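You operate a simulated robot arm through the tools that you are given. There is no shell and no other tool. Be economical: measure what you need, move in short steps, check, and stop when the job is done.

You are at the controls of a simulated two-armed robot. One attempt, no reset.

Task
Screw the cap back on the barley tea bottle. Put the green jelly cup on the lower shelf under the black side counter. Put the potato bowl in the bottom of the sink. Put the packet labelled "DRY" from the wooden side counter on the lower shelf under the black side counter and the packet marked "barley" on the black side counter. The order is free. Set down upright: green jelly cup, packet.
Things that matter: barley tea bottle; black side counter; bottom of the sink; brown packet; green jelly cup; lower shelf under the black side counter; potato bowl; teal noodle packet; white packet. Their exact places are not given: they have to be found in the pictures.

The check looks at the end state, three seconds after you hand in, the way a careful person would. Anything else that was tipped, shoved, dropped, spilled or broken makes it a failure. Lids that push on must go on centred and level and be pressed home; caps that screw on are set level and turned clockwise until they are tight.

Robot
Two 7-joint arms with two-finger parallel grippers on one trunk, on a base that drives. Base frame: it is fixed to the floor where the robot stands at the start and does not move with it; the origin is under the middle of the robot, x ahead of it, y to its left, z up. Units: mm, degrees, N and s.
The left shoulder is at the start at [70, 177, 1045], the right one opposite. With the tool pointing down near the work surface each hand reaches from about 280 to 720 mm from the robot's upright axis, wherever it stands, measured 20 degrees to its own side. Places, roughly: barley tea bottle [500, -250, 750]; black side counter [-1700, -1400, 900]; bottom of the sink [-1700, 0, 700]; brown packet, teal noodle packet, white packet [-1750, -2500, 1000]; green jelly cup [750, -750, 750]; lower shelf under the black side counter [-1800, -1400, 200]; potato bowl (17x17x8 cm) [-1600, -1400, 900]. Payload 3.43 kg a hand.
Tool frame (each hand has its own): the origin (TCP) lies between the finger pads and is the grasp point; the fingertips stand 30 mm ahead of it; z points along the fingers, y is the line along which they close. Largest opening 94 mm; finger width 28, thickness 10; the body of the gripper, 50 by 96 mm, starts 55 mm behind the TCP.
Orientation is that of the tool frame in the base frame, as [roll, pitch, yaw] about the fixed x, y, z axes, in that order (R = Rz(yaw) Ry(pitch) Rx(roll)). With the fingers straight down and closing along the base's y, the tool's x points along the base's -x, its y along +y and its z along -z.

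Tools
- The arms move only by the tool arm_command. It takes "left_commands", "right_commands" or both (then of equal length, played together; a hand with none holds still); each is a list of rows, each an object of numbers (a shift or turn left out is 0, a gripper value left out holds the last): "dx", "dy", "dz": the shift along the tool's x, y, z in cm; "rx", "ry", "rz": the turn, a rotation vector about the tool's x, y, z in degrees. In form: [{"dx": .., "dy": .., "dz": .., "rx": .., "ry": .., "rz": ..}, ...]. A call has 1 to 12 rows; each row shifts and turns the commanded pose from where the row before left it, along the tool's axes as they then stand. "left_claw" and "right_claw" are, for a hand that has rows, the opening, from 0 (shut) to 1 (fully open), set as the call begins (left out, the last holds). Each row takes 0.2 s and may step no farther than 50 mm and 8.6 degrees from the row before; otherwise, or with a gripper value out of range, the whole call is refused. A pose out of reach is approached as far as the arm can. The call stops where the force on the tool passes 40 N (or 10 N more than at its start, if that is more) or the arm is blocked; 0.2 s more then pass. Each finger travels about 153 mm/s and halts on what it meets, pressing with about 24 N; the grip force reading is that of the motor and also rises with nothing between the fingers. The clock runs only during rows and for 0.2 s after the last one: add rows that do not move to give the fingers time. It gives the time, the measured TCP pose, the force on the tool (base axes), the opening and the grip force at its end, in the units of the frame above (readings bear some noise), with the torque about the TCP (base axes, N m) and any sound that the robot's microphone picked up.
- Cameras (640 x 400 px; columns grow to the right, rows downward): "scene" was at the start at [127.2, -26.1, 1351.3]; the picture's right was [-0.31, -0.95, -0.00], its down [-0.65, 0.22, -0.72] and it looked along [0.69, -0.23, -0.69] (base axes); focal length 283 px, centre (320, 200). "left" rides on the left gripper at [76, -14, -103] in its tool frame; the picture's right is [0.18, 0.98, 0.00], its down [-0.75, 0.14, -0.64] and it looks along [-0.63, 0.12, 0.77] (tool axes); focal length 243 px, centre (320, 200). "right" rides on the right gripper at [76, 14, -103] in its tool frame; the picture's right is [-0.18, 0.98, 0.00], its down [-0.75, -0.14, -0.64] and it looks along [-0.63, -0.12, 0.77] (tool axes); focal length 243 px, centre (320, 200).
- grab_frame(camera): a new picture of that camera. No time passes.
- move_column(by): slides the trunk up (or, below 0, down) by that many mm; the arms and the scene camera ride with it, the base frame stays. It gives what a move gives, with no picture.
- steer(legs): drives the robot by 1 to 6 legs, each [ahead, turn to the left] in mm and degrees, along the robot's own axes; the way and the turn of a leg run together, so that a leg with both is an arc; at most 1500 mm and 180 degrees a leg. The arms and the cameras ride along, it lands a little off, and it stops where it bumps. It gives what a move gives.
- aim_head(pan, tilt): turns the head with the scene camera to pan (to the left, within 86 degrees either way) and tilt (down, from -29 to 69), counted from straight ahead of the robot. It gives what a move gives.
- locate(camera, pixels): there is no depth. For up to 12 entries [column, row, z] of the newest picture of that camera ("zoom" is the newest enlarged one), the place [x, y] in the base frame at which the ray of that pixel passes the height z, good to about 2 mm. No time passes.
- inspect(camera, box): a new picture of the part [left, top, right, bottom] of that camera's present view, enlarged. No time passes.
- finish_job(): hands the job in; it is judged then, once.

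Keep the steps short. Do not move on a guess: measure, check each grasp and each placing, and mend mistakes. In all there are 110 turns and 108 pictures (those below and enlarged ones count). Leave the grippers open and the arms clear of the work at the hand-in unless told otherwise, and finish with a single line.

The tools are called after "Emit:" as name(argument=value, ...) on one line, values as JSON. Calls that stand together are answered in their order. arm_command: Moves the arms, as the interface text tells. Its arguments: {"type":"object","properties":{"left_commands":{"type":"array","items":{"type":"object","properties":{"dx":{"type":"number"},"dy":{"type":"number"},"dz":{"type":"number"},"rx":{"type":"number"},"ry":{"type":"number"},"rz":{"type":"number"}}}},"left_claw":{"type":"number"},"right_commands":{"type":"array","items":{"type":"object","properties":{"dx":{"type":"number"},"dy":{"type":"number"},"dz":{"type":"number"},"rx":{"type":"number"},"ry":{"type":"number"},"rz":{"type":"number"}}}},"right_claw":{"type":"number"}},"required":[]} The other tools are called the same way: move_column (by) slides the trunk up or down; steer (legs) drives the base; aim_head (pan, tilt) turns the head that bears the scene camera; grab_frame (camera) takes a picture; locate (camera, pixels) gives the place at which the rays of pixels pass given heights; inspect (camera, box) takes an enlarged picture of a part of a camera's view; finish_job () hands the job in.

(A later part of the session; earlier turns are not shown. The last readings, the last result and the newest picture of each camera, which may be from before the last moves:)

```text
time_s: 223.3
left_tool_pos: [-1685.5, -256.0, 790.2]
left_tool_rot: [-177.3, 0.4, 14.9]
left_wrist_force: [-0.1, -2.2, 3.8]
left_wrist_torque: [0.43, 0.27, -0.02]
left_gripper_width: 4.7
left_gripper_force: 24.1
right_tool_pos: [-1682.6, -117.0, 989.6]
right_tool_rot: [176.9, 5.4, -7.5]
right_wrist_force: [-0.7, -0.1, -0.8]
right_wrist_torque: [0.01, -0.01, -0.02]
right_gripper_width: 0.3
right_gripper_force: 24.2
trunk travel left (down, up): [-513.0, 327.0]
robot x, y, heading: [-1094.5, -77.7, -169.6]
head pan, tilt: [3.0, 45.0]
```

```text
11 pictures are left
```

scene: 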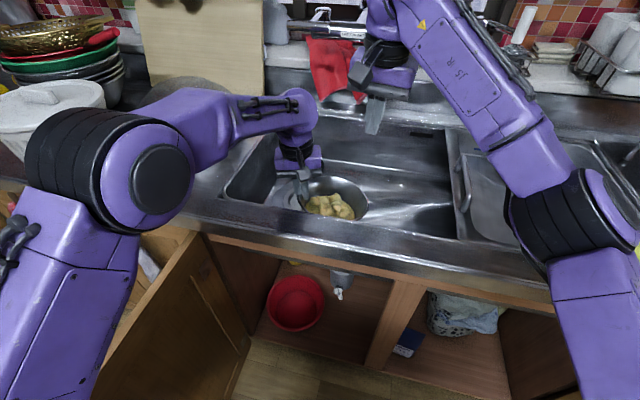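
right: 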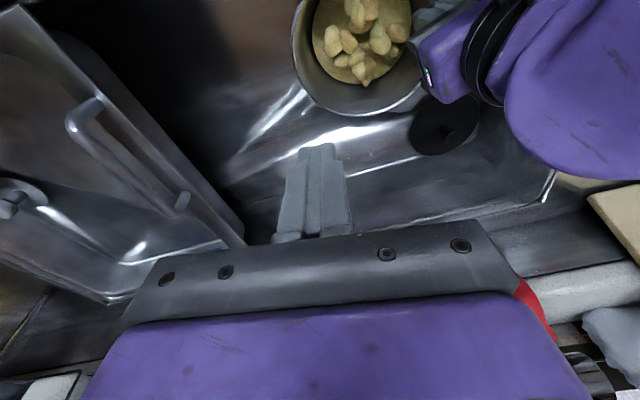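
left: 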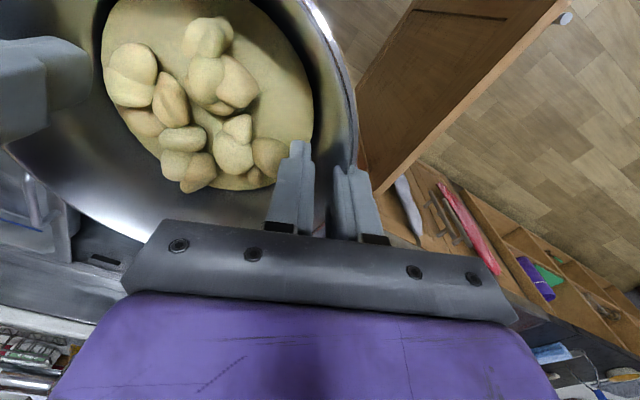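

The bowl rests on the sink bottom (contact at +3.8 N). I lower a touch, release, raise everything, back out, and drive to a staging spot before the packets, setting the left arm in a tilted grasping pose on the way.

Emit:
arm_command(left_commands=[{"dz": 0.5}, {}])

Emit:
arm_command(left_commands=[{}, {}, {"dz": -2}, {"dz": -2}, {"dz": -3}], left_claw=0.4)

Emit:
grab_frame(camera="right")

Emit:
move_column(by=262)

Emit:
steer(legs=[[-350, 0]])

Emit:
arm_command(left_commands=[{"dx": 1.8, "dy": -4.6}, {"dx": 1.8, "dy": -4.6}, {"rz": 7}, {"rz": 7}, {"rz": 7}, {"rz": 7}, {"ry": -7.5}, {"ry": -7.5}, {"ry": -7.5}, {"ry": -7.5}, {"ry": -7.5}, {"ry": -7.5}], right_commands=[{"dx": 1.03, "dy": -4.37}, {"dx": 1.03, "dy": -4.37}, {"dx": 1.03, "dy": -4.37}, {"dx": 1.03, "dy": -4.37}, {"dx": 1.03, "dy": -4.37}, {"dx": 1.03, "dy": -4.37}, {}, {}, {}, {}, {}, {}], left_claw=1, right_claw=1)

Emit:
steer(legs=[[0, 79.4], [1100, 0], [1004, 0], [0, -66.3]])

Emit:
aim_head(pan=-2, tilt=33)

Emit:
grab_frame(camera="scene")

```text
time_s: 223.9
left_tool_pos: [-1685.3, -255.8, 786.3]
left_tool_rot: [-177.3, 0.6, 14.9]
left_wrist_force: [2.8, -2.6, 8.8]
left_wrist_torque: [0.36, 0.56, 0.0]
left_gripper_width: 5.2
left_gripper_force: 24.3
right_tool_pos: [-1680.6, -115.7, 989.7]
right_tool_rot: [176.9, 5.5, -7.5]
right_wrist_force: [1.1, -0.8, 0.7]
right_wrist_torque: [-0.02, -0.03, -0.01]
right_gripper_width: 0.1
right_gripper_force: 23.9
trunk travel left (down, up): [-513.0, 327.0]
robot x, y, heading: [-1095.4, -76.7, -169.4]
head pan, tilt: [3.0, 45.0]
```

```text
time_s: 225.1
left_tool_pos: [-1685.0, -258.9, 854.8]
left_tool_rot: [-177.4, 0.3, 14.8]
left_wrist_force: [0.1, 0.5, -0.4]
left_wrist_torque: [-0.03, 0.01, 0.01]
left_gripper_width: 37.7
left_gripper_force: 0.0
right_tool_pos: [-1682.6, -116.4, 988.9]
right_tool_rot: [176.8, 5.3, -7.5]
right_wrist_force: [-0.4, -1.1, -0.8]
right_wrist_torque: [-0.02, 0.03, 0.03]
right_gripper_width: 0.0
right_gripper_force: 23.9
trunk travel left (down, up): [-513.0, 327.0]
robot x, y, heading: [-1093.3, -73.4, -169.6]
head pan, tilt: [3.0, 45.0]
```

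```text
10 pictures are left
```

right: 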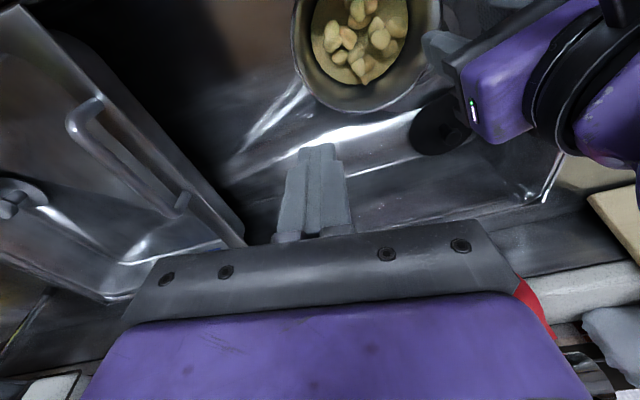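

```text
time_s: 227.8
left_tool_pos: [-1684.9, -259.2, 1115.8]
left_tool_rot: [-177.4, 0.3, 14.8]
left_wrist_force: [-0.4, -0.5, -0.3]
left_wrist_torque: [0.01, 0.0, -0.02]
left_gripper_width: 37.6
left_gripper_force: 0.1
right_tool_pos: [-1683.9, -115.2, 1249.9]
right_tool_rot: [176.9, 5.4, -7.4]
right_wrist_force: [0.0, 0.0, -0.3]
right_wrist_torque: [0.01, -0.01, -0.02]
right_gripper_width: 0.1
right_gripper_force: 24.0
trunk travel left (down, up): [-775.0, 65.0]
robot x, y, heading: [-1096.4, -76.3, -169.5]
head pan, tilt: [3.0, 45.0]
```

```text
time_s: 230.0
left_tool_pos: [-1343.9, -194.9, 1115.9]
left_tool_rot: [-177.4, 0.4, 14.5]
left_wrist_force: [-0.2, 0.2, -0.3]
left_wrist_torque: [0.01, 0.02, -0.02]
left_gripper_width: 37.5
left_gripper_force: 0.1
right_tool_pos: [-1342.4, -51.3, 1251.5]
right_tool_rot: [176.9, 5.3, -7.8]
right_wrist_force: [-0.2, 0.3, 0.7]
right_wrist_torque: [0.01, -0.01, 0.01]
right_gripper_width: 0.0
right_gripper_force: 23.5
trunk travel left (down, up): [-775.0, 65.0]
robot x, y, heading: [-754.1, -14.3, -170.0]
head pan, tilt: [3.0, 45.0]
```

```text
time_s: 232.6
left_tool_pos: [-1330.6, -94.7, 1119.8]
left_tool_rot: [-177.0, 46.6, -11.3]
left_wrist_force: [0.0, 0.5, 0.1]
left_wrist_torque: [0.01, 0.02, 0.02]
left_gripper_width: 94.1
left_gripper_force: 0.0
right_tool_pos: [-1262.7, 202.4, 1233.5]
right_tool_rot: [176.9, 5.3, -7.9]
right_wrist_force: [0.2, -0.1, 0.6]
right_wrist_torque: [-0.01, 0.02, 0.02]
right_gripper_width: 94.0
right_gripper_force: 0.1
right hand out of reach, approached as far as the arm can: row 1, 2, 3
trunk travel left (down, up): [-775.0, 65.0]
robot x, y, heading: [-754.0, -15.6, -170.0]
head pan, tilt: [3.0, 45.0]
```

```text
time_s: 249.2
left_tool_pos: [-1304.1, -2280.4, 1119.6]
left_tool_rot: [-177.0, 46.7, 0.7]
left_wrist_force: [-0.1, 0.2, 0.2]
left_wrist_torque: [0.01, -0.04, 0.04]
left_gripper_width: 94.0
left_gripper_force: 0.0
right_tool_pos: [-1300.1, -1972.0, 1232.3]
right_tool_rot: [176.9, 5.3, 4.0]
right_wrist_force: [-0.1, 0.4, -0.1]
right_wrist_torque: [0.0, 0.03, 0.02]
right_gripper_width: 94.1
right_gripper_force: 0.1
trunk travel left (down, up): [-775.0, 65.0]
robot x, y, heading: [-753.8, -2080.4, -158.2]
head pan, tilt: [3.0, 45.0]
```

```text
time_s: 250.0
left_tool_pos: [-1305.2, -2279.2, 1119.9]
left_tool_rot: [-177.0, 46.7, 0.7]
left_wrist_force: [0.6, -0.4, -0.2]
left_wrist_torque: [0.01, 0.0, -0.01]
left_gripper_width: 94.2
left_gripper_force: 0.0
right_tool_pos: [-1299.0, -1973.4, 1232.6]
right_tool_rot: [176.8, 5.3, 4.1]
right_wrist_force: [0.3, 0.1, 0.6]
right_wrist_torque: [-0.03, 0.01, -0.01]
right_gripper_width: 93.9
right_gripper_force: 0.1
trunk travel left (down, up): [-775.0, 65.0]
robot x, y, heading: [-752.9, -2081.4, -157.9]
head pan, tilt: [-2.0, 33.0]
```

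```text
9 pictures are left
```

scene: 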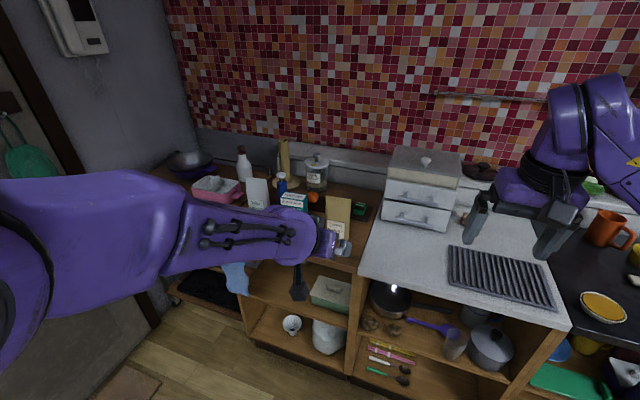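

Emit:
inspect(camera="scene", box=[235, 155, 375, 265])

Emit:
locate(camera="scene", pixels=[[258, 209, 870], [338, 236, 870], [338, 197, 1000], [338, 197, 1050], [350, 200, 1030], [327, 196, 1030], [257, 178, 1000], [268, 182, 1000], [247, 178, 1000], [365, 245, 870], [350, 238, 870], [330, 234, 870]])

```text
3.64 times, centred on (305, 210) of scene
```

zoom: 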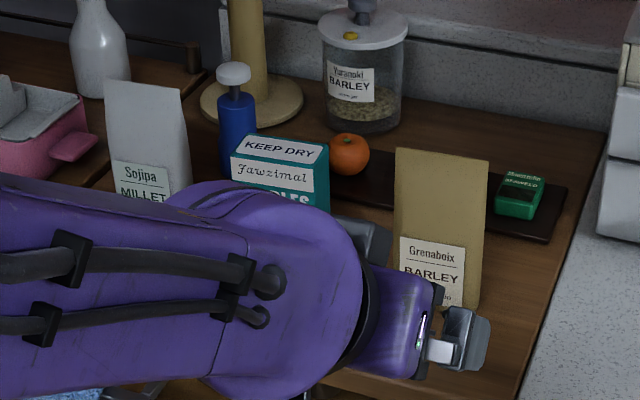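

```text
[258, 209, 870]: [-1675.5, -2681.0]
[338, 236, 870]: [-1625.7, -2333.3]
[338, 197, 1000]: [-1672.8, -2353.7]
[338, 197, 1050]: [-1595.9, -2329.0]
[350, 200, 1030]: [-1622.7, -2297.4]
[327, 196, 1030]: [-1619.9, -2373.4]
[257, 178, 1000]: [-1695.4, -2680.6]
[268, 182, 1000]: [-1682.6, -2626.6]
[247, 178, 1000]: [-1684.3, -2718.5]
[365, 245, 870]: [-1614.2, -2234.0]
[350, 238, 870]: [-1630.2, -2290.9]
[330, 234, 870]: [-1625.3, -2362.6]
```

The teal packet reads "KEEP DRY … NOODLES" (the DRY one), the brown reads "BARLEY", and the white is MILLET and stays. Barley first: it stands at about (-1640,-2335), ~80 mm wide, ~150 mm tall. I drive the tilted left hand to a pre-grasp in front of it and check.

Emit:
steer(legs=[[270, 0]])

Emit:
move_column(by=-83)

Emit:
arm_command(left_commands=[{"rx": -3}, {"dy": -4.5}, {}], left_claw=1)

Emit:
grab_frame(camera="left")

Emit:
locate(camera="left", pixels=[[320, 150, 870], [320, 150, 1020], [280, 150, 1020], [360, 150, 1020], [320, 100, 870], [320, 100, 1020], [280, 100, 870], [360, 100, 870]])

```text
time_s: 251.9
left_tool_pos: [-1558.0, -2381.2, 1120.6]
left_tool_rot: [-177.1, 46.6, 0.6]
left_wrist_force: [0.4, -0.2, 0.0]
left_wrist_torque: [-0.01, 0.0, -0.02]
left_gripper_width: 93.9
left_gripper_force: 0.0
right_tool_pos: [-1552.4, -2074.2, 1232.7]
right_tool_rot: [176.9, 5.4, 3.9]
right_wrist_force: [0.1, 0.4, 0.8]
right_wrist_torque: [0.0, 0.02, -0.01]
right_gripper_width: 94.1
right_gripper_force: 0.1
trunk travel left (down, up): [-775.0, 65.0]
robot x, y, heading: [-1012.1, -2184.5, -158.1]
head pan, tilt: [-2.0, 33.0]
```

```text
time_s: 253.1
left_tool_pos: [-1559.6, -2380.7, 1038.0]
left_tool_rot: [-176.9, 46.6, 0.7]
left_wrist_force: [-0.3, 0.4, -0.9]
left_wrist_torque: [0.01, 0.0, 0.03]
left_gripper_width: 93.8
left_gripper_force: 0.0
right_tool_pos: [-1553.9, -2074.5, 1150.1]
right_tool_rot: [177.0, 5.3, 4.1]
right_wrist_force: [-0.6, -0.4, -0.5]
right_wrist_torque: [-0.01, -0.03, 0.0]
right_gripper_width: 93.8
right_gripper_force: 0.1
trunk travel left (down, up): [-692.0, 148.0]
robot x, y, heading: [-1011.6, -2183.9, -158.3]
head pan, tilt: [-2.0, 33.0]
```

```text
time_s: 253.9
left_tool_pos: [-1564.5, -2350.1, 1052.4]
left_tool_rot: [-175.8, 47.6, 5.2]
left_wrist_force: [-0.7, -0.3, 0.7]
left_wrist_torque: [0.0, 0.02, -0.02]
left_gripper_width: 93.8
left_gripper_force: 0.1
right_tool_pos: [-1554.3, -2075.3, 1149.1]
right_tool_rot: [176.9, 5.3, 4.0]
right_wrist_force: [0.2, -1.2, 0.0]
right_wrist_torque: [0.02, -0.04, 0.04]
right_gripper_width: 94.0
right_gripper_force: 0.0
trunk travel left (down, up): [-692.0, 148.0]
robot x, y, heading: [-1006.8, -2180.8, -158.0]
head pan, tilt: [-2.0, 33.0]
```

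```text
7 pictures are left
```

left: 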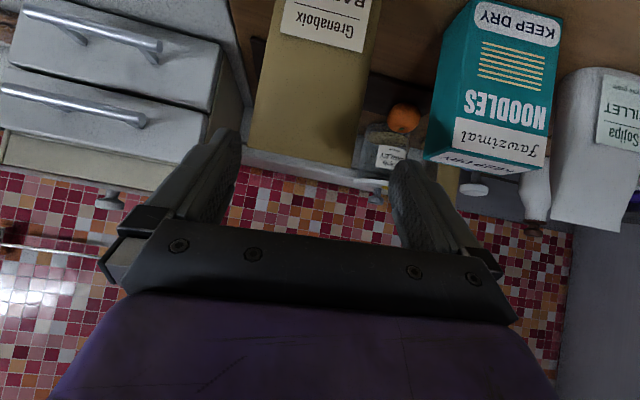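

```text
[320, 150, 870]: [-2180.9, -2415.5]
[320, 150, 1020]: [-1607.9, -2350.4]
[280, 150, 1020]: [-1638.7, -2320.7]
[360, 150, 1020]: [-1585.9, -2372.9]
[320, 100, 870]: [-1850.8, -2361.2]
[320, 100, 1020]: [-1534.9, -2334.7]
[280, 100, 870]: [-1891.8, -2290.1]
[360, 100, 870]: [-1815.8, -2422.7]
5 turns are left
```

Only five turns remain, so I bundle carefully. Using the measurements: I rise slightly, turn 3.6° right and drive 64 mm to centre the fingers over the barley packet, lower around it, grip, lift, and carry it to the empty place where the bowl stood on the black counter, set it down and look. I also locate the teal packet for later.

Emit:
locate(camera="scene", pixels=[[281, 198, 990], [281, 198, 1020], [307, 201, 990], [307, 201, 1020], [284, 192, 1020], [307, 194, 1020]])

Emit:
locate(camera="left", pixels=[[427, 152, 990], [427, 152, 1020], [547, 166, 990], [547, 166, 1020], [300, 157, 1020], [247, 147, 1020], [355, 167, 1020]])

Emit:
move_column(by=25)

Emit:
steer(legs=[[0, -3.6], [64, 0]])

Emit:
move_column(by=-120)

Emit:
arm_command(left_commands=[{}, {}, {}], left_claw=0)

Emit:
move_column(by=90)

Emit:
steer(legs=[[-330, 0], [0, -108.8], [885, 0], [0, 108.8], [330, 0]])

Emit:
move_column(by=-80)

Emit:
move_column(by=-14)

Emit:
arm_command(left_commands=[{}, {}, {}, {"dz": -3}, {"dz": -4}, {"dz": -4}, {}], left_claw=1)

Emit:
grab_frame(camera="left")

```text
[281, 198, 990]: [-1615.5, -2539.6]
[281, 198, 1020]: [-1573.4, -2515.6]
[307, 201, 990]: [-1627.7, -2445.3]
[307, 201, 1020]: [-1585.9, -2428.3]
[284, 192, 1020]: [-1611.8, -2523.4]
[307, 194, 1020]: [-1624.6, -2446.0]
```

```text
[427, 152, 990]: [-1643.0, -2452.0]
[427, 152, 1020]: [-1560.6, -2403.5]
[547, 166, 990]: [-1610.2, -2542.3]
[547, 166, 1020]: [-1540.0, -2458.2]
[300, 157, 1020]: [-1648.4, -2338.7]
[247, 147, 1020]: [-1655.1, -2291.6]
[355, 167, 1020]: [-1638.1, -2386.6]
```

```text
time_s: 254.6
left_tool_pos: [-1562.3, -2345.8, 1079.9]
left_tool_rot: [-175.8, 47.6, 4.7]
left_wrist_force: [-0.7, 0.4, 0.7]
left_wrist_torque: [0.0, -0.01, -0.01]
left_gripper_width: 94.3
left_gripper_force: 0.0
right_tool_pos: [-1554.1, -2074.7, 1175.2]
right_tool_rot: [176.9, 5.3, 4.1]
right_wrist_force: [0.2, 0.2, -0.5]
right_wrist_torque: [0.02, -0.02, -0.01]
right_gripper_width: 93.8
right_gripper_force: 0.0
trunk travel left (down, up): [-717.0, 123.0]
robot x, y, heading: [-1004.7, -2180.5, -158.3]
head pan, tilt: [-2.0, 33.0]
```

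```text
time_s: 256.0
left_tool_pos: [-1626.0, -2328.3, 1081.9]
left_tool_rot: [-175.8, 48.0, 1.1]
left_wrist_force: [1.6, -0.1, 0.3]
left_wrist_torque: [0.01, 0.01, -0.03]
left_gripper_width: 94.1
left_gripper_force: 0.1
right_tool_pos: [-1601.1, -2059.8, 1178.3]
right_tool_rot: [176.9, 5.8, 0.4]
right_wrist_force: [0.1, 0.1, 0.7]
right_wrist_torque: [-0.01, 0.03, -0.03]
right_gripper_width: 94.0
right_gripper_force: 0.0
trunk travel left (down, up): [-717.0, 123.0]
robot x, y, heading: [-1070.5, -2202.8, -162.0]
head pan, tilt: [-2.0, 33.0]
```

```text
time_s: 256.8
left_tool_pos: [-1636.7, -2330.2, 1037.8]
left_tool_rot: [-175.3, 49.3, 1.6]
left_wrist_force: [-0.6, 0.6, 1.8]
left_wrist_torque: [-0.08, -0.03, -0.02]
left_gripper_width: 93.7
left_gripper_force: 0.0
right_tool_pos: [-1606.1, -2058.6, 1120.6]
right_tool_rot: [176.8, 5.3, 0.4]
right_wrist_force: [-0.2, 0.2, -0.3]
right_wrist_torque: [0.01, 0.01, -0.01]
right_gripper_width: 94.1
right_gripper_force: 0.0
trunk travel left (down, up): [-664.0, 176.0]
robot x, y, heading: [-1067.6, -2206.0, -161.7]
head pan, tilt: [-2.0, 33.0]
stopped: the force on the tool passed its limit (the readings are from after the stop); the commanded pose is now the measured one
```

```text
time_s: 257.6
left_tool_pos: [-1634.5, -2331.1, 1037.9]
left_tool_rot: [-175.3, 49.3, 1.5]
left_wrist_force: [-1.6, 0.8, 6.9]
left_wrist_torque: [-0.06, 0.0, -0.01]
left_gripper_width: 0.0
left_gripper_force: 24.2
right_tool_pos: [-1606.0, -2058.2, 1120.8]
right_tool_rot: [176.8, 5.3, 0.4]
right_wrist_force: [0.0, 0.8, -0.9]
right_wrist_torque: [-0.03, 0.0, 0.02]
right_gripper_width: 93.9
right_gripper_force: 0.0
trunk travel left (down, up): [-664.0, 176.0]
robot x, y, heading: [-1068.5, -2201.6, -161.3]
head pan, tilt: [-2.0, 33.0]
```

```text
time_s: 258.9
left_tool_pos: [-1635.6, -2331.5, 1127.0]
left_tool_rot: [-175.3, 49.1, 1.5]
left_wrist_force: [0.0, 1.5, -0.3]
left_wrist_torque: [0.0, 0.02, 0.0]
left_gripper_width: 0.0
left_gripper_force: 24.0
right_tool_pos: [-1606.3, -2059.1, 1212.4]
right_tool_rot: [176.8, 5.3, 0.4]
right_wrist_force: [-1.2, 0.7, -0.9]
right_wrist_torque: [-0.04, 0.0, 0.01]
right_gripper_width: 93.9
right_gripper_force: 0.1
trunk travel left (down, up): [-754.0, 86.0]
robot x, y, heading: [-1069.4, -2203.5, -161.8]
head pan, tilt: [-2.0, 33.0]
```

```text
time_s: 276.2
left_tool_pos: [-1649.0, -1453.5, 1127.4]
left_tool_rot: [-175.4, 49.1, 2.3]
left_wrist_force: [0.7, -0.3, 0.6]
left_wrist_torque: [-0.01, 0.02, 0.01]
left_gripper_width: 0.0
left_gripper_force: 24.0
right_tool_pos: [-1621.4, -1183.2, 1211.5]
right_tool_rot: [176.8, 5.4, 1.2]
right_wrist_force: [-0.2, 0.0, 0.2]
right_wrist_torque: [0.02, 0.01, -0.01]
right_gripper_width: 94.1
right_gripper_force: 0.1
trunk travel left (down, up): [-754.0, 86.0]
robot x, y, heading: [-1085.3, -1318.9, -161.0]
head pan, tilt: [-2.0, 33.0]
```

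```text
time_s: 277.4
left_tool_pos: [-1649.5, -1453.8, 1047.3]
left_tool_rot: [-175.4, 49.2, 2.4]
left_wrist_force: [-0.6, 0.5, 0.2]
left_wrist_torque: [-0.02, 0.01, 0.03]
left_gripper_width: 0.0
left_gripper_force: 23.9
right_tool_pos: [-1622.3, -1183.6, 1130.7]
right_tool_rot: [176.8, 5.4, 1.1]
right_wrist_force: [0.2, -0.5, 0.6]
right_wrist_torque: [0.01, -0.02, 0.01]
right_gripper_width: 93.9
right_gripper_force: 0.1
trunk travel left (down, up): [-674.0, 166.0]
robot x, y, heading: [-1084.4, -1315.7, -161.0]
head pan, tilt: [-2.0, 33.0]
```

```text
time_s: 278.0
left_tool_pos: [-1648.3, -1453.2, 1034.0]
left_tool_rot: [-175.4, 49.1, 2.3]
left_wrist_force: [0.0, -0.1, -0.8]
left_wrist_torque: [-0.02, -0.02, 0.02]
left_gripper_width: 0.0
left_gripper_force: 23.9
right_tool_pos: [-1620.4, -1182.0, 1117.8]
right_tool_rot: [176.8, 5.4, 1.3]
right_wrist_force: [0.2, -0.8, 0.5]
right_wrist_torque: [0.04, -0.01, -0.05]
right_gripper_width: 93.9
right_gripper_force: 0.0
trunk travel left (down, up): [-660.0, 180.0]
robot x, y, heading: [-1081.9, -1315.5, -160.8]
head pan, tilt: [-2.0, 33.0]
```

```text
time_s: 279.6
left_tool_pos: [-1566.8, -1457.4, 1104.7]
left_tool_rot: [-175.6, 49.1, 2.2]
left_wrist_force: [-0.2, 0.0, 0.2]
left_wrist_torque: [0.0, 0.0, 0.0]
left_gripper_width: 93.9
left_gripper_force: 0.0
right_tool_pos: [-1623.3, -1180.9, 1116.8]
right_tool_rot: [176.8, 5.2, 1.2]
right_wrist_force: [-0.4, 0.4, 0.2]
right_wrist_torque: [-0.05, 0.0, 0.0]
right_gripper_width: 94.0
right_gripper_force: 0.1
trunk travel left (down, up): [-660.0, 180.0]
robot x, y, heading: [-1085.2, -1316.4, -160.8]
head pan, tilt: [-2.0, 33.0]
```

```text
6 pictures are left
4 turns are left
```

left: 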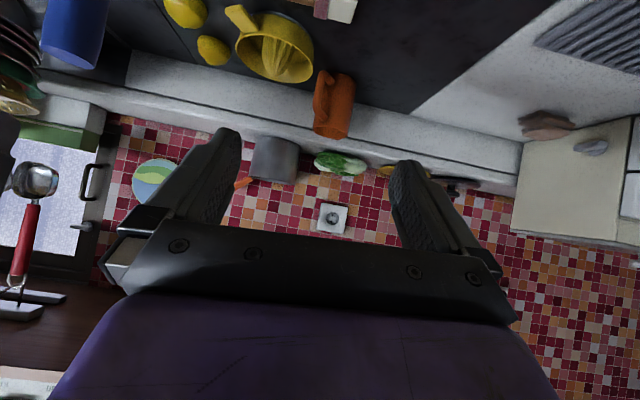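

The fingers (94 mm) met the top of the packet: it is about 95 mm wide, so it was not grasped and nothing was carried. It must be gripped across its thickness from above. I set the right hand straight down with its fingers closing front-to-back, tuck the left arm, reverse to a staging spot before the packets and look at their state.

Emit:
steer(legs=[[-330, 0]])

Emit:
arm_command(left_commands=[{"dy": 4.5}, {"dy": 4.5}, {"dy": 4.5}, {"dy": 4.5}, {"dy": 4.5}, {"dy": 4.5}, {"dx": 1.86, "dz": -3.94}, {"dx": 1.86, "dz": -3.94}, {"dx": 1.86, "dz": -3.94}, {}, {}, {}], right_commands=[{"rx": 3.2, "ry": 5.3}, {"rz": -8.4}, {"rz": -8.4}, {"rz": -8.4}, {"rz": -8.4}, {"rz": -8.4}, {"rz": -8.4}, {"rz": -8.4}, {"rz": -8.4}, {"rz": -8.4}, {"rz": -8.4}, {"rz": -8.4}], right_claw=1)

Emit:
arm_command(right_commands=[{"rz": -7.8}, {"rz": -7.8}, {}])

Emit:
steer(legs=[[0, -110.5], [-1227, 0], [0, 91.3], [170, 0]])

Emit:
aim_head(pan=0, tilt=36)

Emit:
grab_frame(camera="scene")

Emit:
grab_frame(camera="right")

Emit:
locate(camera="right", pixels=[[200, 40, 1020], [320, 40, 1020], [440, 40, 1020], [200, 120, 1020], [320, 120, 1020], [440, 120, 1020], [200, 200, 1020], [320, 200, 1020], [440, 200, 1020], [100, 120, 1020], [540, 120, 1020]])

```text
time_s: 281.8
left_tool_pos: [-1242.2, -1348.4, 1103.6]
left_tool_rot: [-175.5, 49.1, 2.4]
left_wrist_force: [0.3, 0.1, 0.1]
left_wrist_torque: [-0.01, 0.01, 0.0]
left_gripper_width: 94.1
left_gripper_force: 0.0
right_tool_pos: [-1299.7, -1072.3, 1116.9]
right_tool_rot: [176.8, 5.4, 1.4]
right_wrist_force: [-0.6, 0.6, -0.4]
right_wrist_torque: [0.02, 0.01, 0.03]
right_gripper_width: 93.8
right_gripper_force: 0.0
trunk travel left (down, up): [-660.0, 180.0]
robot x, y, heading: [-761.2, -1204.1, -160.8]
head pan, tilt: [-2.0, 33.0]
```

```text
time_s: 284.4
left_tool_pos: [-1122.1, -1620.2, 1124.8]
left_tool_rot: [-175.4, 49.1, 2.5]
left_wrist_force: [0.2, 0.7, -0.2]
left_wrist_torque: [0.02, 0.02, 0.04]
left_gripper_width: 94.0
left_gripper_force: 0.1
right_tool_pos: [-1299.0, -1073.0, 1118.0]
right_tool_rot: [-179.9, 0.0, 94.1]
right_wrist_force: [0.2, 0.6, 0.1]
right_wrist_torque: [0.01, -0.01, -0.02]
right_gripper_width: 94.1
right_gripper_force: 0.0
trunk travel left (down, up): [-660.0, 180.0]
robot x, y, heading: [-757.4, -1206.2, -160.9]
head pan, tilt: [-2.0, 33.0]
```

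```text
time_s: 285.2
left_tool_pos: [-1122.2, -1620.7, 1125.4]
left_tool_rot: [-175.4, 49.1, 2.4]
left_wrist_force: [-1.1, -0.1, 1.0]
left_wrist_torque: [-0.01, -0.02, 0.03]
left_gripper_width: 93.6
left_gripper_force: 0.0
right_tool_pos: [-1299.3, -1073.0, 1116.8]
right_tool_rot: [-179.9, -0.2, 109.5]
right_wrist_force: [-0.3, 0.2, 0.0]
right_wrist_torque: [-0.02, -0.03, 0.02]
right_gripper_width: 94.0
right_gripper_force: 0.2
trunk travel left (down, up): [-660.0, 180.0]
robot x, y, heading: [-758.9, -1204.1, -160.8]
head pan, tilt: [-2.0, 33.0]
```

```text
time_s: 301.1
left_tool_pos: [-1476.5, -2682.2, 1126.2]
left_tool_rot: [-175.4, 49.1, -18.3]
left_wrist_force: [0.7, 0.5, 1.0]
left_wrist_torque: [-0.01, 0.03, -0.03]
left_gripper_width: 93.9
left_gripper_force: 0.0
right_tool_pos: [-1448.1, -2105.2, 1116.5]
right_tool_rot: [-179.9, -0.1, 88.8]
right_wrist_force: [0.2, 0.1, 0.6]
right_wrist_torque: [-0.02, -0.02, -0.02]
right_gripper_width: 94.2
right_gripper_force: 0.0
trunk travel left (down, up): [-660.0, 180.0]
robot x, y, heading: [-991.1, -2425.2, 178.5]
head pan, tilt: [-2.0, 33.0]
```

```text
time_s: 301.7
left_tool_pos: [-1478.0, -2680.8, 1124.9]
left_tool_rot: [-175.4, 49.0, -18.4]
left_wrist_force: [0.8, -0.2, -0.3]
left_wrist_torque: [0.0, 0.03, -0.02]
left_gripper_width: 94.0
left_gripper_force: 0.1
right_tool_pos: [-1449.0, -2105.8, 1117.4]
right_tool_rot: [179.9, -0.1, 88.6]
right_wrist_force: [-0.1, -0.1, -0.3]
right_wrist_torque: [0.0, -0.01, 0.01]
right_gripper_width: 94.2
right_gripper_force: 0.2
trunk travel left (down, up): [-660.0, 180.0]
robot x, y, heading: [-991.7, -2422.2, 178.5]
head pan, tilt: [0.0, 36.0]
```

```text
5 pictures are left
```

scene: 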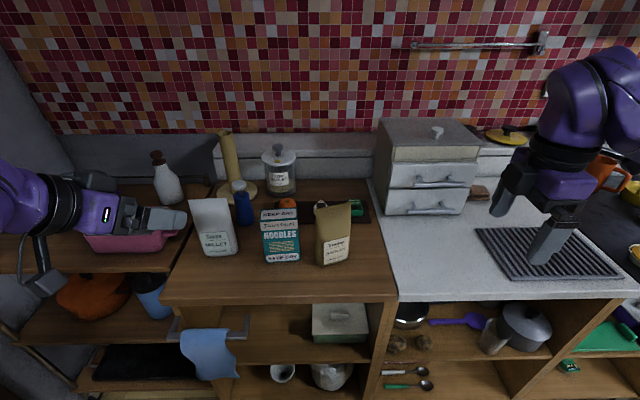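

```text
4 pictures are left
```

right: 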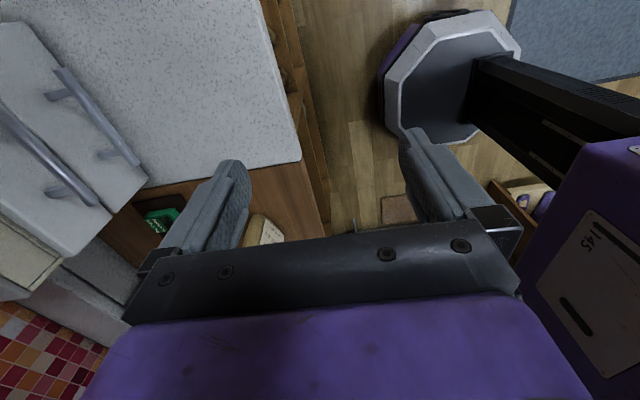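

```text
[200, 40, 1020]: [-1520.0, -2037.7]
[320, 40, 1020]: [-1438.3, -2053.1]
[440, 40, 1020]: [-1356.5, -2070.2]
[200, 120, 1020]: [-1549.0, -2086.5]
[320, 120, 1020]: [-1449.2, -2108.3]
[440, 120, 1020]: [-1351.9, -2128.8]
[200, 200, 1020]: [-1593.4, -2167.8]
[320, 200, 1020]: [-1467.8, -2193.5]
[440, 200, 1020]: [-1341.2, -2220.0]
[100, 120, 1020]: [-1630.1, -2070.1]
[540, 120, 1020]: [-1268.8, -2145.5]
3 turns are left
```

All packets are upright, though the barley one shifted about 35 mm and is turned ~19° from my touch. From this view its top edge runs (318,207)–(352,200), so its centre is about (-1637,-2374). I align the right hand across its thickness, lower, grip, lift, carry it to the free spot on the black counter, set it down and check.

Emit:
steer(legs=[[60, 0]])

Emit:
arm_command(right_commands=[{"rz": -6.6}, {"rz": -6.6}, {"rz": -6.6}, {"dx": -3.07, "dy": -2.96}, {"dx": -3.07, "dy": -2.96}, {"dx": -3.07, "dy": -2.96}, {"dx": -3.07, "dy": -2.96}, {"dx": -3.07, "dy": -2.96}, {"dx": -3.07, "dy": -2.96}, {"dx": -3.07, "dy": -2.96}, {}], right_claw=1)

Emit:
arm_command(right_commands=[{"dz": 4}, {"dz": 4}, {"dz": 2.7}, {}])

Emit:
arm_command(right_commands=[{}, {}, {}], right_claw=0)

Emit:
move_column(by=100)

Emit:
steer(legs=[[-300, 0], [0, -90], [924, 0], [0, 90], [317, 0]])

Emit:
move_column(by=-92)

Emit:
move_column(by=-10)

Emit:
arm_command(right_commands=[{}, {}, {}, {"dz": -4}, {"dz": -4.5}, {"dz": -4.5}, {}], right_claw=1)

Emit:
steer(legs=[[-320, 0]])

Emit:
aim_head(pan=0, tilt=36)

Emit:
grab_frame(camera="scene")

```text
time_s: 302.6
left_tool_pos: [-1536.2, -2679.5, 1124.8]
left_tool_rot: [-175.4, 49.2, -18.4]
left_wrist_force: [0.0, 0.5, -0.5]
left_wrist_torque: [0.01, -0.03, 0.04]
left_gripper_width: 93.9
left_gripper_force: 0.1
right_tool_pos: [-1507.1, -2105.3, 1119.1]
right_tool_rot: [-179.7, -0.1, 88.7]
right_wrist_force: [0.6, 0.3, 0.0]
right_wrist_torque: [0.01, 0.0, 0.0]
right_gripper_width: 94.2
right_gripper_force: 0.1
trunk travel left (down, up): [-660.0, 180.0]
robot x, y, heading: [-1052.3, -2421.7, 178.7]
head pan, tilt: [0.0, 36.0]
```

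```text
time_s: 305.1
left_tool_pos: [-1535.6, -2679.3, 1125.3]
left_tool_rot: [-175.6, 49.3, -18.6]
left_wrist_force: [0.4, -0.1, -0.2]
left_wrist_torque: [0.02, 0.01, 0.02]
left_gripper_width: 94.0
left_gripper_force: 0.1
right_tool_pos: [-1634.8, -2373.4, 1116.3]
right_tool_rot: [-179.8, 0.0, 108.5]
right_wrist_force: [-0.1, -0.1, -0.6]
right_wrist_torque: [-0.02, 0.03, 0.01]
right_gripper_width: 93.9
right_gripper_force: 0.0
trunk travel left (down, up): [-660.0, 180.0]
robot x, y, heading: [-1054.4, -2424.4, 178.3]
head pan, tilt: [0.0, 36.0]
```

```text
time_s: 306.1
left_tool_pos: [-1535.6, -2680.9, 1125.3]
left_tool_rot: [-175.4, 49.4, -18.4]
left_wrist_force: [-0.9, 0.3, -0.2]
left_wrist_torque: [0.0, -0.01, -0.01]
left_gripper_width: 94.2
left_gripper_force: 0.1
right_tool_pos: [-1633.8, -2376.2, 1008.7]
right_tool_rot: [-179.9, -0.1, 108.6]
right_wrist_force: [0.5, 0.5, 0.0]
right_wrist_torque: [0.0, 0.02, 0.01]
right_gripper_width: 93.8
right_gripper_force: 0.0
trunk travel left (down, up): [-660.0, 180.0]
robot x, y, heading: [-1051.1, -2420.1, 178.8]
head pan, tilt: [0.0, 36.0]
```

```text
time_s: 306.9
left_tool_pos: [-1536.3, -2680.7, 1125.0]
left_tool_rot: [-175.6, 49.2, -18.5]
left_wrist_force: [-0.7, -0.5, -1.1]
left_wrist_torque: [0.02, -0.04, 0.01]
left_gripper_width: 94.2
left_gripper_force: 0.0
right_tool_pos: [-1634.2, -2374.8, 1010.3]
right_tool_rot: [-179.9, -0.1, 108.6]
right_wrist_force: [-0.3, -0.2, 3.9]
right_wrist_torque: [-0.03, 0.05, 0.02]
right_gripper_width: 25.6
right_gripper_force: 23.9
trunk travel left (down, up): [-660.0, 180.0]
robot x, y, heading: [-1051.5, -2420.7, 178.5]
head pan, tilt: [0.0, 36.0]
```

```text
time_s: 308.2
left_tool_pos: [-1536.7, -2679.1, 1225.4]
left_tool_rot: [-175.4, 49.1, -18.3]
left_wrist_force: [0.1, -0.2, 0.0]
left_wrist_torque: [-0.02, 0.02, -0.03]
left_gripper_width: 94.0
left_gripper_force: 0.0
right_tool_pos: [-1634.0, -2374.9, 1108.8]
right_tool_rot: [179.9, -0.1, 108.5]
right_wrist_force: [-0.7, 0.3, -1.8]
right_wrist_torque: [0.02, 0.03, 0.0]
right_gripper_width: 25.0
right_gripper_force: 23.5
trunk travel left (down, up): [-760.0, 80.0]
robot x, y, heading: [-1050.6, -2421.2, 178.7]
head pan, tilt: [0.0, 36.0]
```

```text
time_s: 324.1
left_tool_pos: [-1529.5, -1732.6, 1224.9]
left_tool_rot: [-175.5, 49.2, -19.4]
left_wrist_force: [0.5, -0.3, -0.6]
left_wrist_torque: [0.01, 0.01, 0.02]
left_gripper_width: 93.9
left_gripper_force: 0.0
right_tool_pos: [-1622.1, -1428.2, 1109.8]
right_tool_rot: [-179.8, -0.1, 107.6]
right_wrist_force: [-0.2, -0.1, -2.1]
right_wrist_torque: [0.02, -0.01, 0.01]
right_gripper_width: 23.7
right_gripper_force: 24.7
trunk travel left (down, up): [-760.0, 80.0]
robot x, y, heading: [-1040.7, -1483.1, 177.5]
head pan, tilt: [0.0, 36.0]
```

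```text
time_s: 325.4
left_tool_pos: [-1531.0, -1733.3, 1132.9]
left_tool_rot: [-175.4, 49.0, -19.4]
left_wrist_force: [-0.1, 0.4, 0.0]
left_wrist_torque: [0.02, -0.01, -0.02]
left_gripper_width: 94.4
left_gripper_force: 0.1
right_tool_pos: [-1622.7, -1427.7, 1016.7]
right_tool_rot: [-179.9, -0.1, 107.6]
right_wrist_force: [-0.4, 0.3, -2.6]
right_wrist_torque: [0.01, 0.02, -0.01]
right_gripper_width: 24.0
right_gripper_force: 23.8
trunk travel left (down, up): [-668.0, 172.0]
robot x, y, heading: [-1041.0, -1482.2, 177.7]
head pan, tilt: [0.0, 36.0]
```

```text
time_s: 325.9
left_tool_pos: [-1527.9, -1732.5, 1125.3]
left_tool_rot: [-175.5, 49.3, -19.4]
left_wrist_force: [-0.3, -0.3, 0.0]
left_wrist_torque: [0.01, 0.01, -0.04]
left_gripper_width: 93.9
left_gripper_force: 0.2
right_tool_pos: [-1619.7, -1426.3, 1011.1]
right_tool_rot: [-179.6, -0.1, 107.6]
right_wrist_force: [1.6, 3.6, 23.5]
right_wrist_torque: [0.13, 0.14, 0.0]
right_gripper_width: 23.7
right_gripper_force: 24.1
trunk travel left (down, up): [-658.0, 182.0]
robot x, y, heading: [-1038.9, -1482.7, 177.6]
head pan, tilt: [0.0, 36.0]
```

```text
time_s: 327.6
left_tool_pos: [-1530.8, -1732.1, 1122.6]
left_tool_rot: [-175.4, 49.1, -19.4]
left_wrist_force: [-0.6, 0.1, -0.6]
left_wrist_torque: [0.01, -0.04, -0.01]
left_gripper_width: 94.0
left_gripper_force: 0.1
right_tool_pos: [-1622.4, -1427.2, 1135.4]
right_tool_rot: [-179.9, -0.2, 107.6]
right_wrist_force: [-0.1, 0.8, -0.3]
right_wrist_torque: [0.01, -0.02, 0.01]
right_gripper_width: 93.8
right_gripper_force: 0.1
trunk travel left (down, up): [-658.0, 182.0]
robot x, y, heading: [-1040.1, -1482.3, 177.5]
head pan, tilt: [0.0, 36.0]
```

```text
time_s: 329.7
left_tool_pos: [-1214.9, -1746.4, 1122.8]
left_tool_rot: [-175.4, 49.1, -19.8]
left_wrist_force: [-0.2, -0.4, -0.2]
left_wrist_torque: [0.03, 0.0, 0.02]
left_gripper_width: 93.9
left_gripper_force: 0.0
right_tool_pos: [-1305.3, -1437.7, 1136.0]
right_tool_rot: [180.0, -0.1, 107.2]
right_wrist_force: [-0.1, -0.8, -0.5]
right_wrist_torque: [0.03, 0.02, -0.03]
right_gripper_width: 94.3
right_gripper_force: 0.0
trunk travel left (down, up): [-658.0, 182.0]
robot x, y, heading: [-724.0, -1497.0, 177.0]
head pan, tilt: [0.0, 36.0]
```

```text
time_s: 330.3
left_tool_pos: [-1214.2, -1746.5, 1122.7]
left_tool_rot: [-175.4, 49.3, -19.7]
left_wrist_force: [-0.4, -0.6, -0.2]
left_wrist_torque: [0.02, 0.01, -0.03]
left_gripper_width: 94.1
left_gripper_force: 0.0
right_tool_pos: [-1304.0, -1437.0, 1136.1]
right_tool_rot: [-179.9, -0.2, 107.2]
right_wrist_force: [0.6, -1.0, 0.9]
right_wrist_torque: [0.01, 0.0, 0.03]
right_gripper_width: 94.0
right_gripper_force: 0.0
trunk travel left (down, up): [-658.0, 182.0]
robot x, y, heading: [-726.5, -1498.5, 177.0]
head pan, tilt: [0.0, 36.0]
```

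```text
3 pictures are left
2 turns are left
```

scene: 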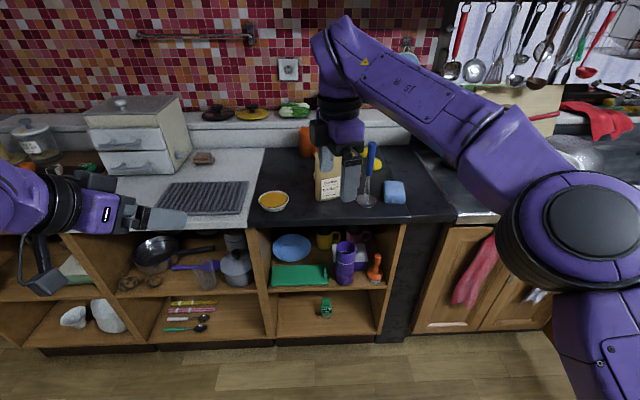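

The barley packet now stands upright on the black counter and the jelly cup stands below it. Two turns remain, so I use this one for the DRY packet. The right hand grips it across its thickness and sets it down turned by ~84° on the free part of the wooden counter. It then regrasps it with the tilted hand used for the jelly cup, lifts, and backs off.

Emit:
steer(legs=[[0, -89.0], [-1049, 0], [0, 90.5], [300, 0]])

Emit:
arm_command(right_commands=[{"rz": 5.65}, {"rz": 5.65}, {"dz": 4}, {"dz": 4}, {"dz": 4}, {"dz": 3.6}, {}], right_claw=1)

Emit:
arm_command(right_commands=[{}, {}, {}], right_claw=0)

Emit:
arm_command(right_commands=[{"dz": -4.5}, {"dz": -4.5}, {"rz": 8.4}, {"rz": 8.4}, {"rz": 8.4}, {"rz": 8.4}, {"rz": 8.4}, {"rz": 8.4}, {"rz": 8.4}, {"rz": 8.4}, {"rz": 8.4}, {"rz": 8.4}])

Emit:
arm_command(right_commands=[{"dx": 2.13, "dy": -3.03}, {"dx": 2.13, "dy": -3.03}, {"dx": 2.13, "dy": -3.03}, {"dz": 4.5}, {"dz": 4.3}, {"dz": 0.3}, {}])

Emit:
arm_command(right_commands=[{}, {}, {}, {"dz": -4}, {"dz": -4}, {"dz": -4}], right_claw=1)

Emit:
steer(legs=[[-365, 0], [0, -10.5]])

Emit:
move_column(by=157)

Emit:
arm_command(right_commands=[{"dx": -0.57, "dy": 4.2}, {"dx": -0.57, "dy": 4.2}, {"dx": -0.57, "dy": 4.2}, {"dz": 4.68}, {"dz": 4.68}, {"dz": 4.68}, {"dz": 4.68}, {"dz": 4.68}, {"rz": -5.25}, {"rz": -5.25}])

Emit:
arm_command(right_commands=[{"ry": -7.5}, {"ry": -7.5}, {"ry": -7.5}, {"ry": -7.5}, {"ry": -7.5}, {"ry": -7.5}, {}])

Emit:
steer(legs=[[300, 0]])

Emit:
grab_frame(camera="right")

Emit:
arm_command(right_commands=[{"dz": 4}, {"dz": 4}, {"dz": 3}, {}])

Emit:
arm_command(right_commands=[{}, {}, {}], right_claw=0)

Emit:
arm_command(right_commands=[{"dx": -2.4, "dz": -2.4}, {"dx": -2.4, "dz": -2.4}, {"dx": -2.4, "dz": -2.4}, {}])

Emit:
steer(legs=[[-350, 0]])

Emit:
grab_frame(camera="right")

```text
time_s: 345.0
left_tool_pos: [-1529.0, -2824.3, 1123.5]
left_tool_rot: [-175.5, 49.2, -16.5]
left_wrist_force: [0.5, -0.6, -0.6]
left_wrist_torque: [-0.02, 0.03, 0.01]
left_gripper_width: 93.8
left_gripper_force: 0.1
right_tool_pos: [-1637.1, -2523.6, 1135.7]
right_tool_rot: [-179.9, -0.1, 110.5]
right_wrist_force: [-0.2, 0.1, -0.5]
right_wrist_torque: [0.0, -0.02, 0.02]
right_gripper_width: 94.0
right_gripper_force: 0.1
trunk travel left (down, up): [-658.0, 182.0]
robot x, y, heading: [-1052.0, -2550.1, -179.3]
head pan, tilt: [0.0, 36.0]
```

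```text
time_s: 346.6
left_tool_pos: [-1527.8, -2824.1, 1123.4]
left_tool_rot: [-175.4, 49.3, -16.5]
left_wrist_force: [0.3, -0.5, -0.3]
left_wrist_torque: [0.01, 0.03, 0.0]
left_gripper_width: 94.1
left_gripper_force: 0.1
right_tool_pos: [-1636.2, -2522.2, 979.0]
right_tool_rot: [-179.9, 0.0, 99.3]
right_wrist_force: [-0.2, 0.5, -0.6]
right_wrist_torque: [0.02, -0.02, -0.02]
right_gripper_width: 94.0
right_gripper_force: 0.1
trunk travel left (down, up): [-658.0, 182.0]
robot x, y, heading: [-1051.9, -2550.7, -179.6]
head pan, tilt: [0.0, 36.0]
```

```text
time_s: 347.4
left_tool_pos: [-1530.2, -2824.5, 1122.3]
left_tool_rot: [-175.3, 49.1, -16.4]
left_wrist_force: [0.1, 0.8, 0.3]
left_wrist_torque: [0.0, -0.01, -0.01]
left_gripper_width: 94.0
left_gripper_force: 0.1
right_tool_pos: [-1637.5, -2522.1, 978.7]
right_tool_rot: [180.0, 0.0, 99.1]
right_wrist_force: [0.8, -0.5, -0.1]
right_wrist_torque: [0.0, -0.03, -0.05]
right_gripper_width: 50.7
right_gripper_force: 23.7
trunk travel left (down, up): [-658.0, 182.0]
robot x, y, heading: [-1052.0, -2547.2, -179.6]
head pan, tilt: [0.0, 36.0]
```

```text
time_s: 350.0
left_tool_pos: [-1529.3, -2824.5, 1122.1]
left_tool_rot: [-175.4, 49.1, -16.5]
left_wrist_force: [-0.4, -0.8, -0.1]
left_wrist_torque: [0.0, 0.0, -0.01]
left_gripper_width: 93.8
left_gripper_force: 0.0
right_tool_pos: [-1638.2, -2523.4, 1069.2]
right_tool_rot: [-179.9, 0.2, 15.0]
right_wrist_force: [0.4, 0.2, -3.5]
right_wrist_torque: [-0.01, 0.05, -0.03]
right_gripper_width: 50.4
right_gripper_force: 23.8
trunk travel left (down, up): [-658.0, 182.0]
robot x, y, heading: [-1053.3, -2549.2, -179.5]
head pan, tilt: [0.0, 36.0]
```

```text
time_s: 351.6
left_tool_pos: [-1530.8, -2824.4, 1123.7]
left_tool_rot: [-175.4, 49.1, -16.5]
left_wrist_force: [-0.3, -0.1, 0.3]
left_wrist_torque: [0.0, -0.01, 0.0]
left_gripper_width: 94.1
left_gripper_force: 0.2
right_tool_pos: [-1599.8, -2417.9, 980.2]
right_tool_rot: [-179.9, -0.1, 15.1]
right_wrist_force: [-0.7, -0.5, -2.5]
right_wrist_torque: [0.01, 0.04, 0.01]
right_gripper_width: 50.3
right_gripper_force: 23.8
trunk travel left (down, up): [-658.0, 182.0]
robot x, y, heading: [-1053.5, -2548.4, -179.4]
head pan, tilt: [0.0, 36.0]
```

```text
time_s: 353.0
left_tool_pos: [-1529.7, -2824.9, 1123.9]
left_tool_rot: [-175.4, 49.1, -16.3]
left_wrist_force: [-0.3, -0.2, -1.3]
left_wrist_torque: [0.0, 0.02, 0.03]
left_gripper_width: 93.9
left_gripper_force: 0.1
right_tool_pos: [-1599.8, -2420.1, 1098.4]
right_tool_rot: [-179.9, 0.2, 15.2]
right_wrist_force: [-0.3, 0.1, 0.2]
right_wrist_torque: [-0.01, 0.02, -0.01]
right_gripper_width: 94.1
right_gripper_force: 0.1
trunk travel left (down, up): [-658.0, 182.0]
robot x, y, heading: [-1054.9, -2549.5, -179.7]
head pan, tilt: [0.0, 36.0]
```

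```text
time_s: 356.1
left_tool_pos: [-1206.2, -2727.6, 1123.1]
left_tool_rot: [-175.4, 49.2, -27.3]
left_wrist_force: [-0.4, 0.9, 0.0]
left_wrist_torque: [-0.02, -0.02, 0.0]
left_gripper_width: 94.0
left_gripper_force: 0.0
right_tool_pos: [-1198.9, -2318.1, 1098.7]
right_tool_rot: [-179.8, 0.1, 4.4]
right_wrist_force: [1.0, 0.3, 0.3]
right_wrist_torque: [-0.02, 0.01, 0.01]
right_gripper_width: 93.9
right_gripper_force: 0.0
trunk travel left (down, up): [-658.0, 182.0]
robot x, y, heading: [-687.2, -2547.2, 169.6]
head pan, tilt: [0.0, 36.0]
```

```text
time_s: 357.9
left_tool_pos: [-1207.3, -2728.2, 1279.6]
left_tool_rot: [-175.3, 49.2, -27.3]
left_wrist_force: [-0.7, -0.1, 0.4]
left_wrist_torque: [0.03, 0.0, 0.01]
left_gripper_width: 93.7
left_gripper_force: 0.1
right_tool_pos: [-1199.1, -2317.7, 1255.1]
right_tool_rot: [-179.9, 0.1, 4.3]
right_wrist_force: [0.3, -0.7, -0.8]
right_wrist_torque: [0.01, 0.0, 0.0]
right_gripper_width: 94.0
right_gripper_force: 0.0
trunk travel left (down, up): [-815.0, 25.0]
robot x, y, heading: [-683.9, -2545.6, 169.7]
head pan, tilt: [0.0, 36.0]
```

```text
time_s: 360.1
left_tool_pos: [-1205.5, -2726.9, 1279.8]
left_tool_rot: [-175.5, 49.2, -27.2]
left_wrist_force: [0.3, -1.0, -0.5]
left_wrist_torque: [-0.03, 0.0, 0.0]
left_gripper_width: 93.8
left_gripper_force: 0.0
right_tool_pos: [-1206.6, -2444.8, 1020.9]
right_tool_rot: [-179.9, 0.2, 15.0]
right_wrist_force: [0.0, -0.4, -0.6]
right_wrist_torque: [-0.04, -0.02, -0.01]
right_gripper_width: 93.9
right_gripper_force: 0.0
trunk travel left (down, up): [-815.0, 25.0]
robot x, y, heading: [-687.9, -2544.2, 169.7]
head pan, tilt: [0.0, 36.0]
```

```text
time_s: 361.7
left_tool_pos: [-1206.6, -2727.5, 1279.7]
left_tool_rot: [-175.4, 49.0, -27.3]
left_wrist_force: [-0.4, -0.5, -1.2]
left_wrist_torque: [0.04, -0.01, 0.0]
left_gripper_width: 94.1
left_gripper_force: 0.0
right_tool_pos: [-1206.1, -2444.5, 1021.1]
right_tool_rot: [-179.9, 45.1, 14.9]
right_wrist_force: [-0.7, -0.1, 0.5]
right_wrist_torque: [0.0, 0.0, -0.03]
right_gripper_width: 94.0
right_gripper_force: 0.0
trunk travel left (down, up): [-815.0, 25.0]
robot x, y, heading: [-684.8, -2543.8, 169.4]
head pan, tilt: [0.0, 36.0]
```

```text
time_s: 363.7
left_tool_pos: [-1501.1, -2676.2, 1281.0]
left_tool_rot: [-175.3, 49.3, -27.3]
left_wrist_force: [-0.7, -0.9, 0.2]
left_wrist_torque: [0.0, -0.01, 0.0]
left_gripper_width: 93.9
left_gripper_force: 0.0
right_tool_pos: [-1502.9, -2391.6, 1022.4]
right_tool_rot: [-179.9, 45.0, 15.1]
right_wrist_force: [-0.1, -0.5, 1.2]
right_wrist_torque: [0.01, 0.0, 0.02]
right_gripper_width: 94.2
right_gripper_force: 0.1
trunk travel left (down, up): [-815.0, 25.0]
robot x, y, heading: [-980.8, -2490.9, 169.9]
head pan, tilt: [0.0, 36.0]
```

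```text
2 pictures are left
```

right: 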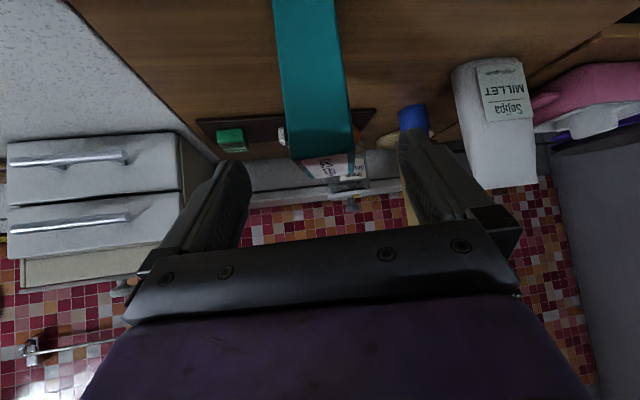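

```text
time_s: 364.7
left_tool_pos: [-1496.7, -2675.4, 1282.5]
left_tool_rot: [-175.6, 49.4, -27.3]
left_wrist_force: [-0.1, -0.2, -0.5]
left_wrist_torque: [0.01, 0.01, 0.04]
left_gripper_width: 94.2
left_gripper_force: 0.0
right_tool_pos: [-1577.2, -2411.1, 948.3]
right_tool_rot: [-179.7, 45.6, 15.2]
right_wrist_force: [7.0, 2.1, 27.5]
right_wrist_torque: [0.12, -0.45, 0.0]
right_gripper_width: 94.2
right_gripper_force: 0.1
trunk travel left (down, up): [-815.0, 25.0]
robot x, y, heading: [-981.8, -2491.8, 169.6]
head pan, tilt: [0.0, 36.0]
```

```text
time_s: 365.5
left_tool_pos: [-1495.4, -2676.1, 1281.8]
left_tool_rot: [-175.6, 49.4, -27.3]
left_wrist_force: [0.4, 0.3, -0.8]
left_wrist_torque: [0.04, 0.02, -0.04]
left_gripper_width: 94.1
left_gripper_force: 0.1
right_tool_pos: [-1576.4, -2412.7, 947.5]
right_tool_rot: [-179.7, 45.5, 15.3]
right_wrist_force: [6.6, -0.5, 29.3]
right_wrist_torque: [-0.51, 0.01, 0.0]
right_gripper_width: 50.4
right_gripper_force: 24.4
trunk travel left (down, up): [-815.0, 25.0]
robot x, y, heading: [-980.7, -2491.9, 169.7]
head pan, tilt: [0.0, 36.0]
```

```text
time_s: 366.5
left_tool_pos: [-1503.3, -2675.5, 1278.8]
left_tool_rot: [-175.4, 49.2, -27.1]
left_wrist_force: [-0.1, 0.0, 0.9]
left_wrist_torque: [0.02, -0.06, 0.01]
left_gripper_width: 93.8
left_gripper_force: 0.1
right_tool_pos: [-1580.4, -2412.2, 1043.1]
right_tool_rot: [-179.9, 44.8, 15.0]
right_wrist_force: [0.0, -0.6, -3.2]
right_wrist_torque: [-0.02, -0.06, 0.0]
right_gripper_width: 50.3
right_gripper_force: 24.2
trunk travel left (down, up): [-815.0, 25.0]
robot x, y, heading: [-981.4, -2494.1, 169.9]
head pan, tilt: [0.0, 36.0]
```

```text
time_s: 368.8
left_tool_pos: [-1158.8, -2739.0, 1278.9]
left_tool_rot: [-175.4, 49.2, -26.9]
left_wrist_force: [0.1, -0.2, 0.6]
left_wrist_torque: [0.03, -0.02, 0.02]
left_gripper_width: 93.9
left_gripper_force: 0.1
right_tool_pos: [-1236.5, -2477.4, 1042.5]
right_tool_rot: [-179.9, 45.0, 15.2]
right_wrist_force: [-0.4, 0.4, -3.5]
right_wrist_torque: [-0.03, -0.07, -0.01]
right_gripper_width: 50.6
right_gripper_force: 23.8
trunk travel left (down, up): [-815.0, 25.0]
robot x, y, heading: [-635.6, -2557.9, 170.0]
head pan, tilt: [0.0, 36.0]
```

```text
1 pictures are left
1 turns are left
```

right: 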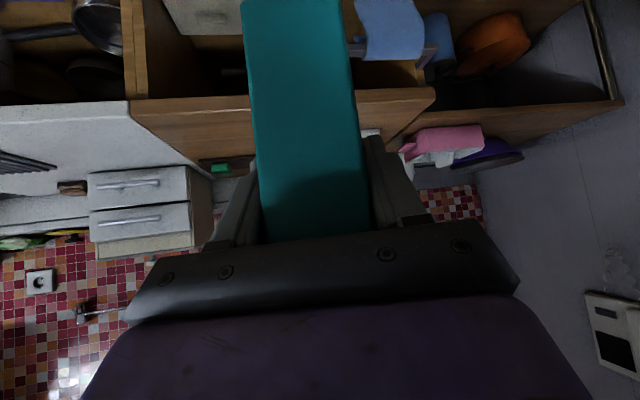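

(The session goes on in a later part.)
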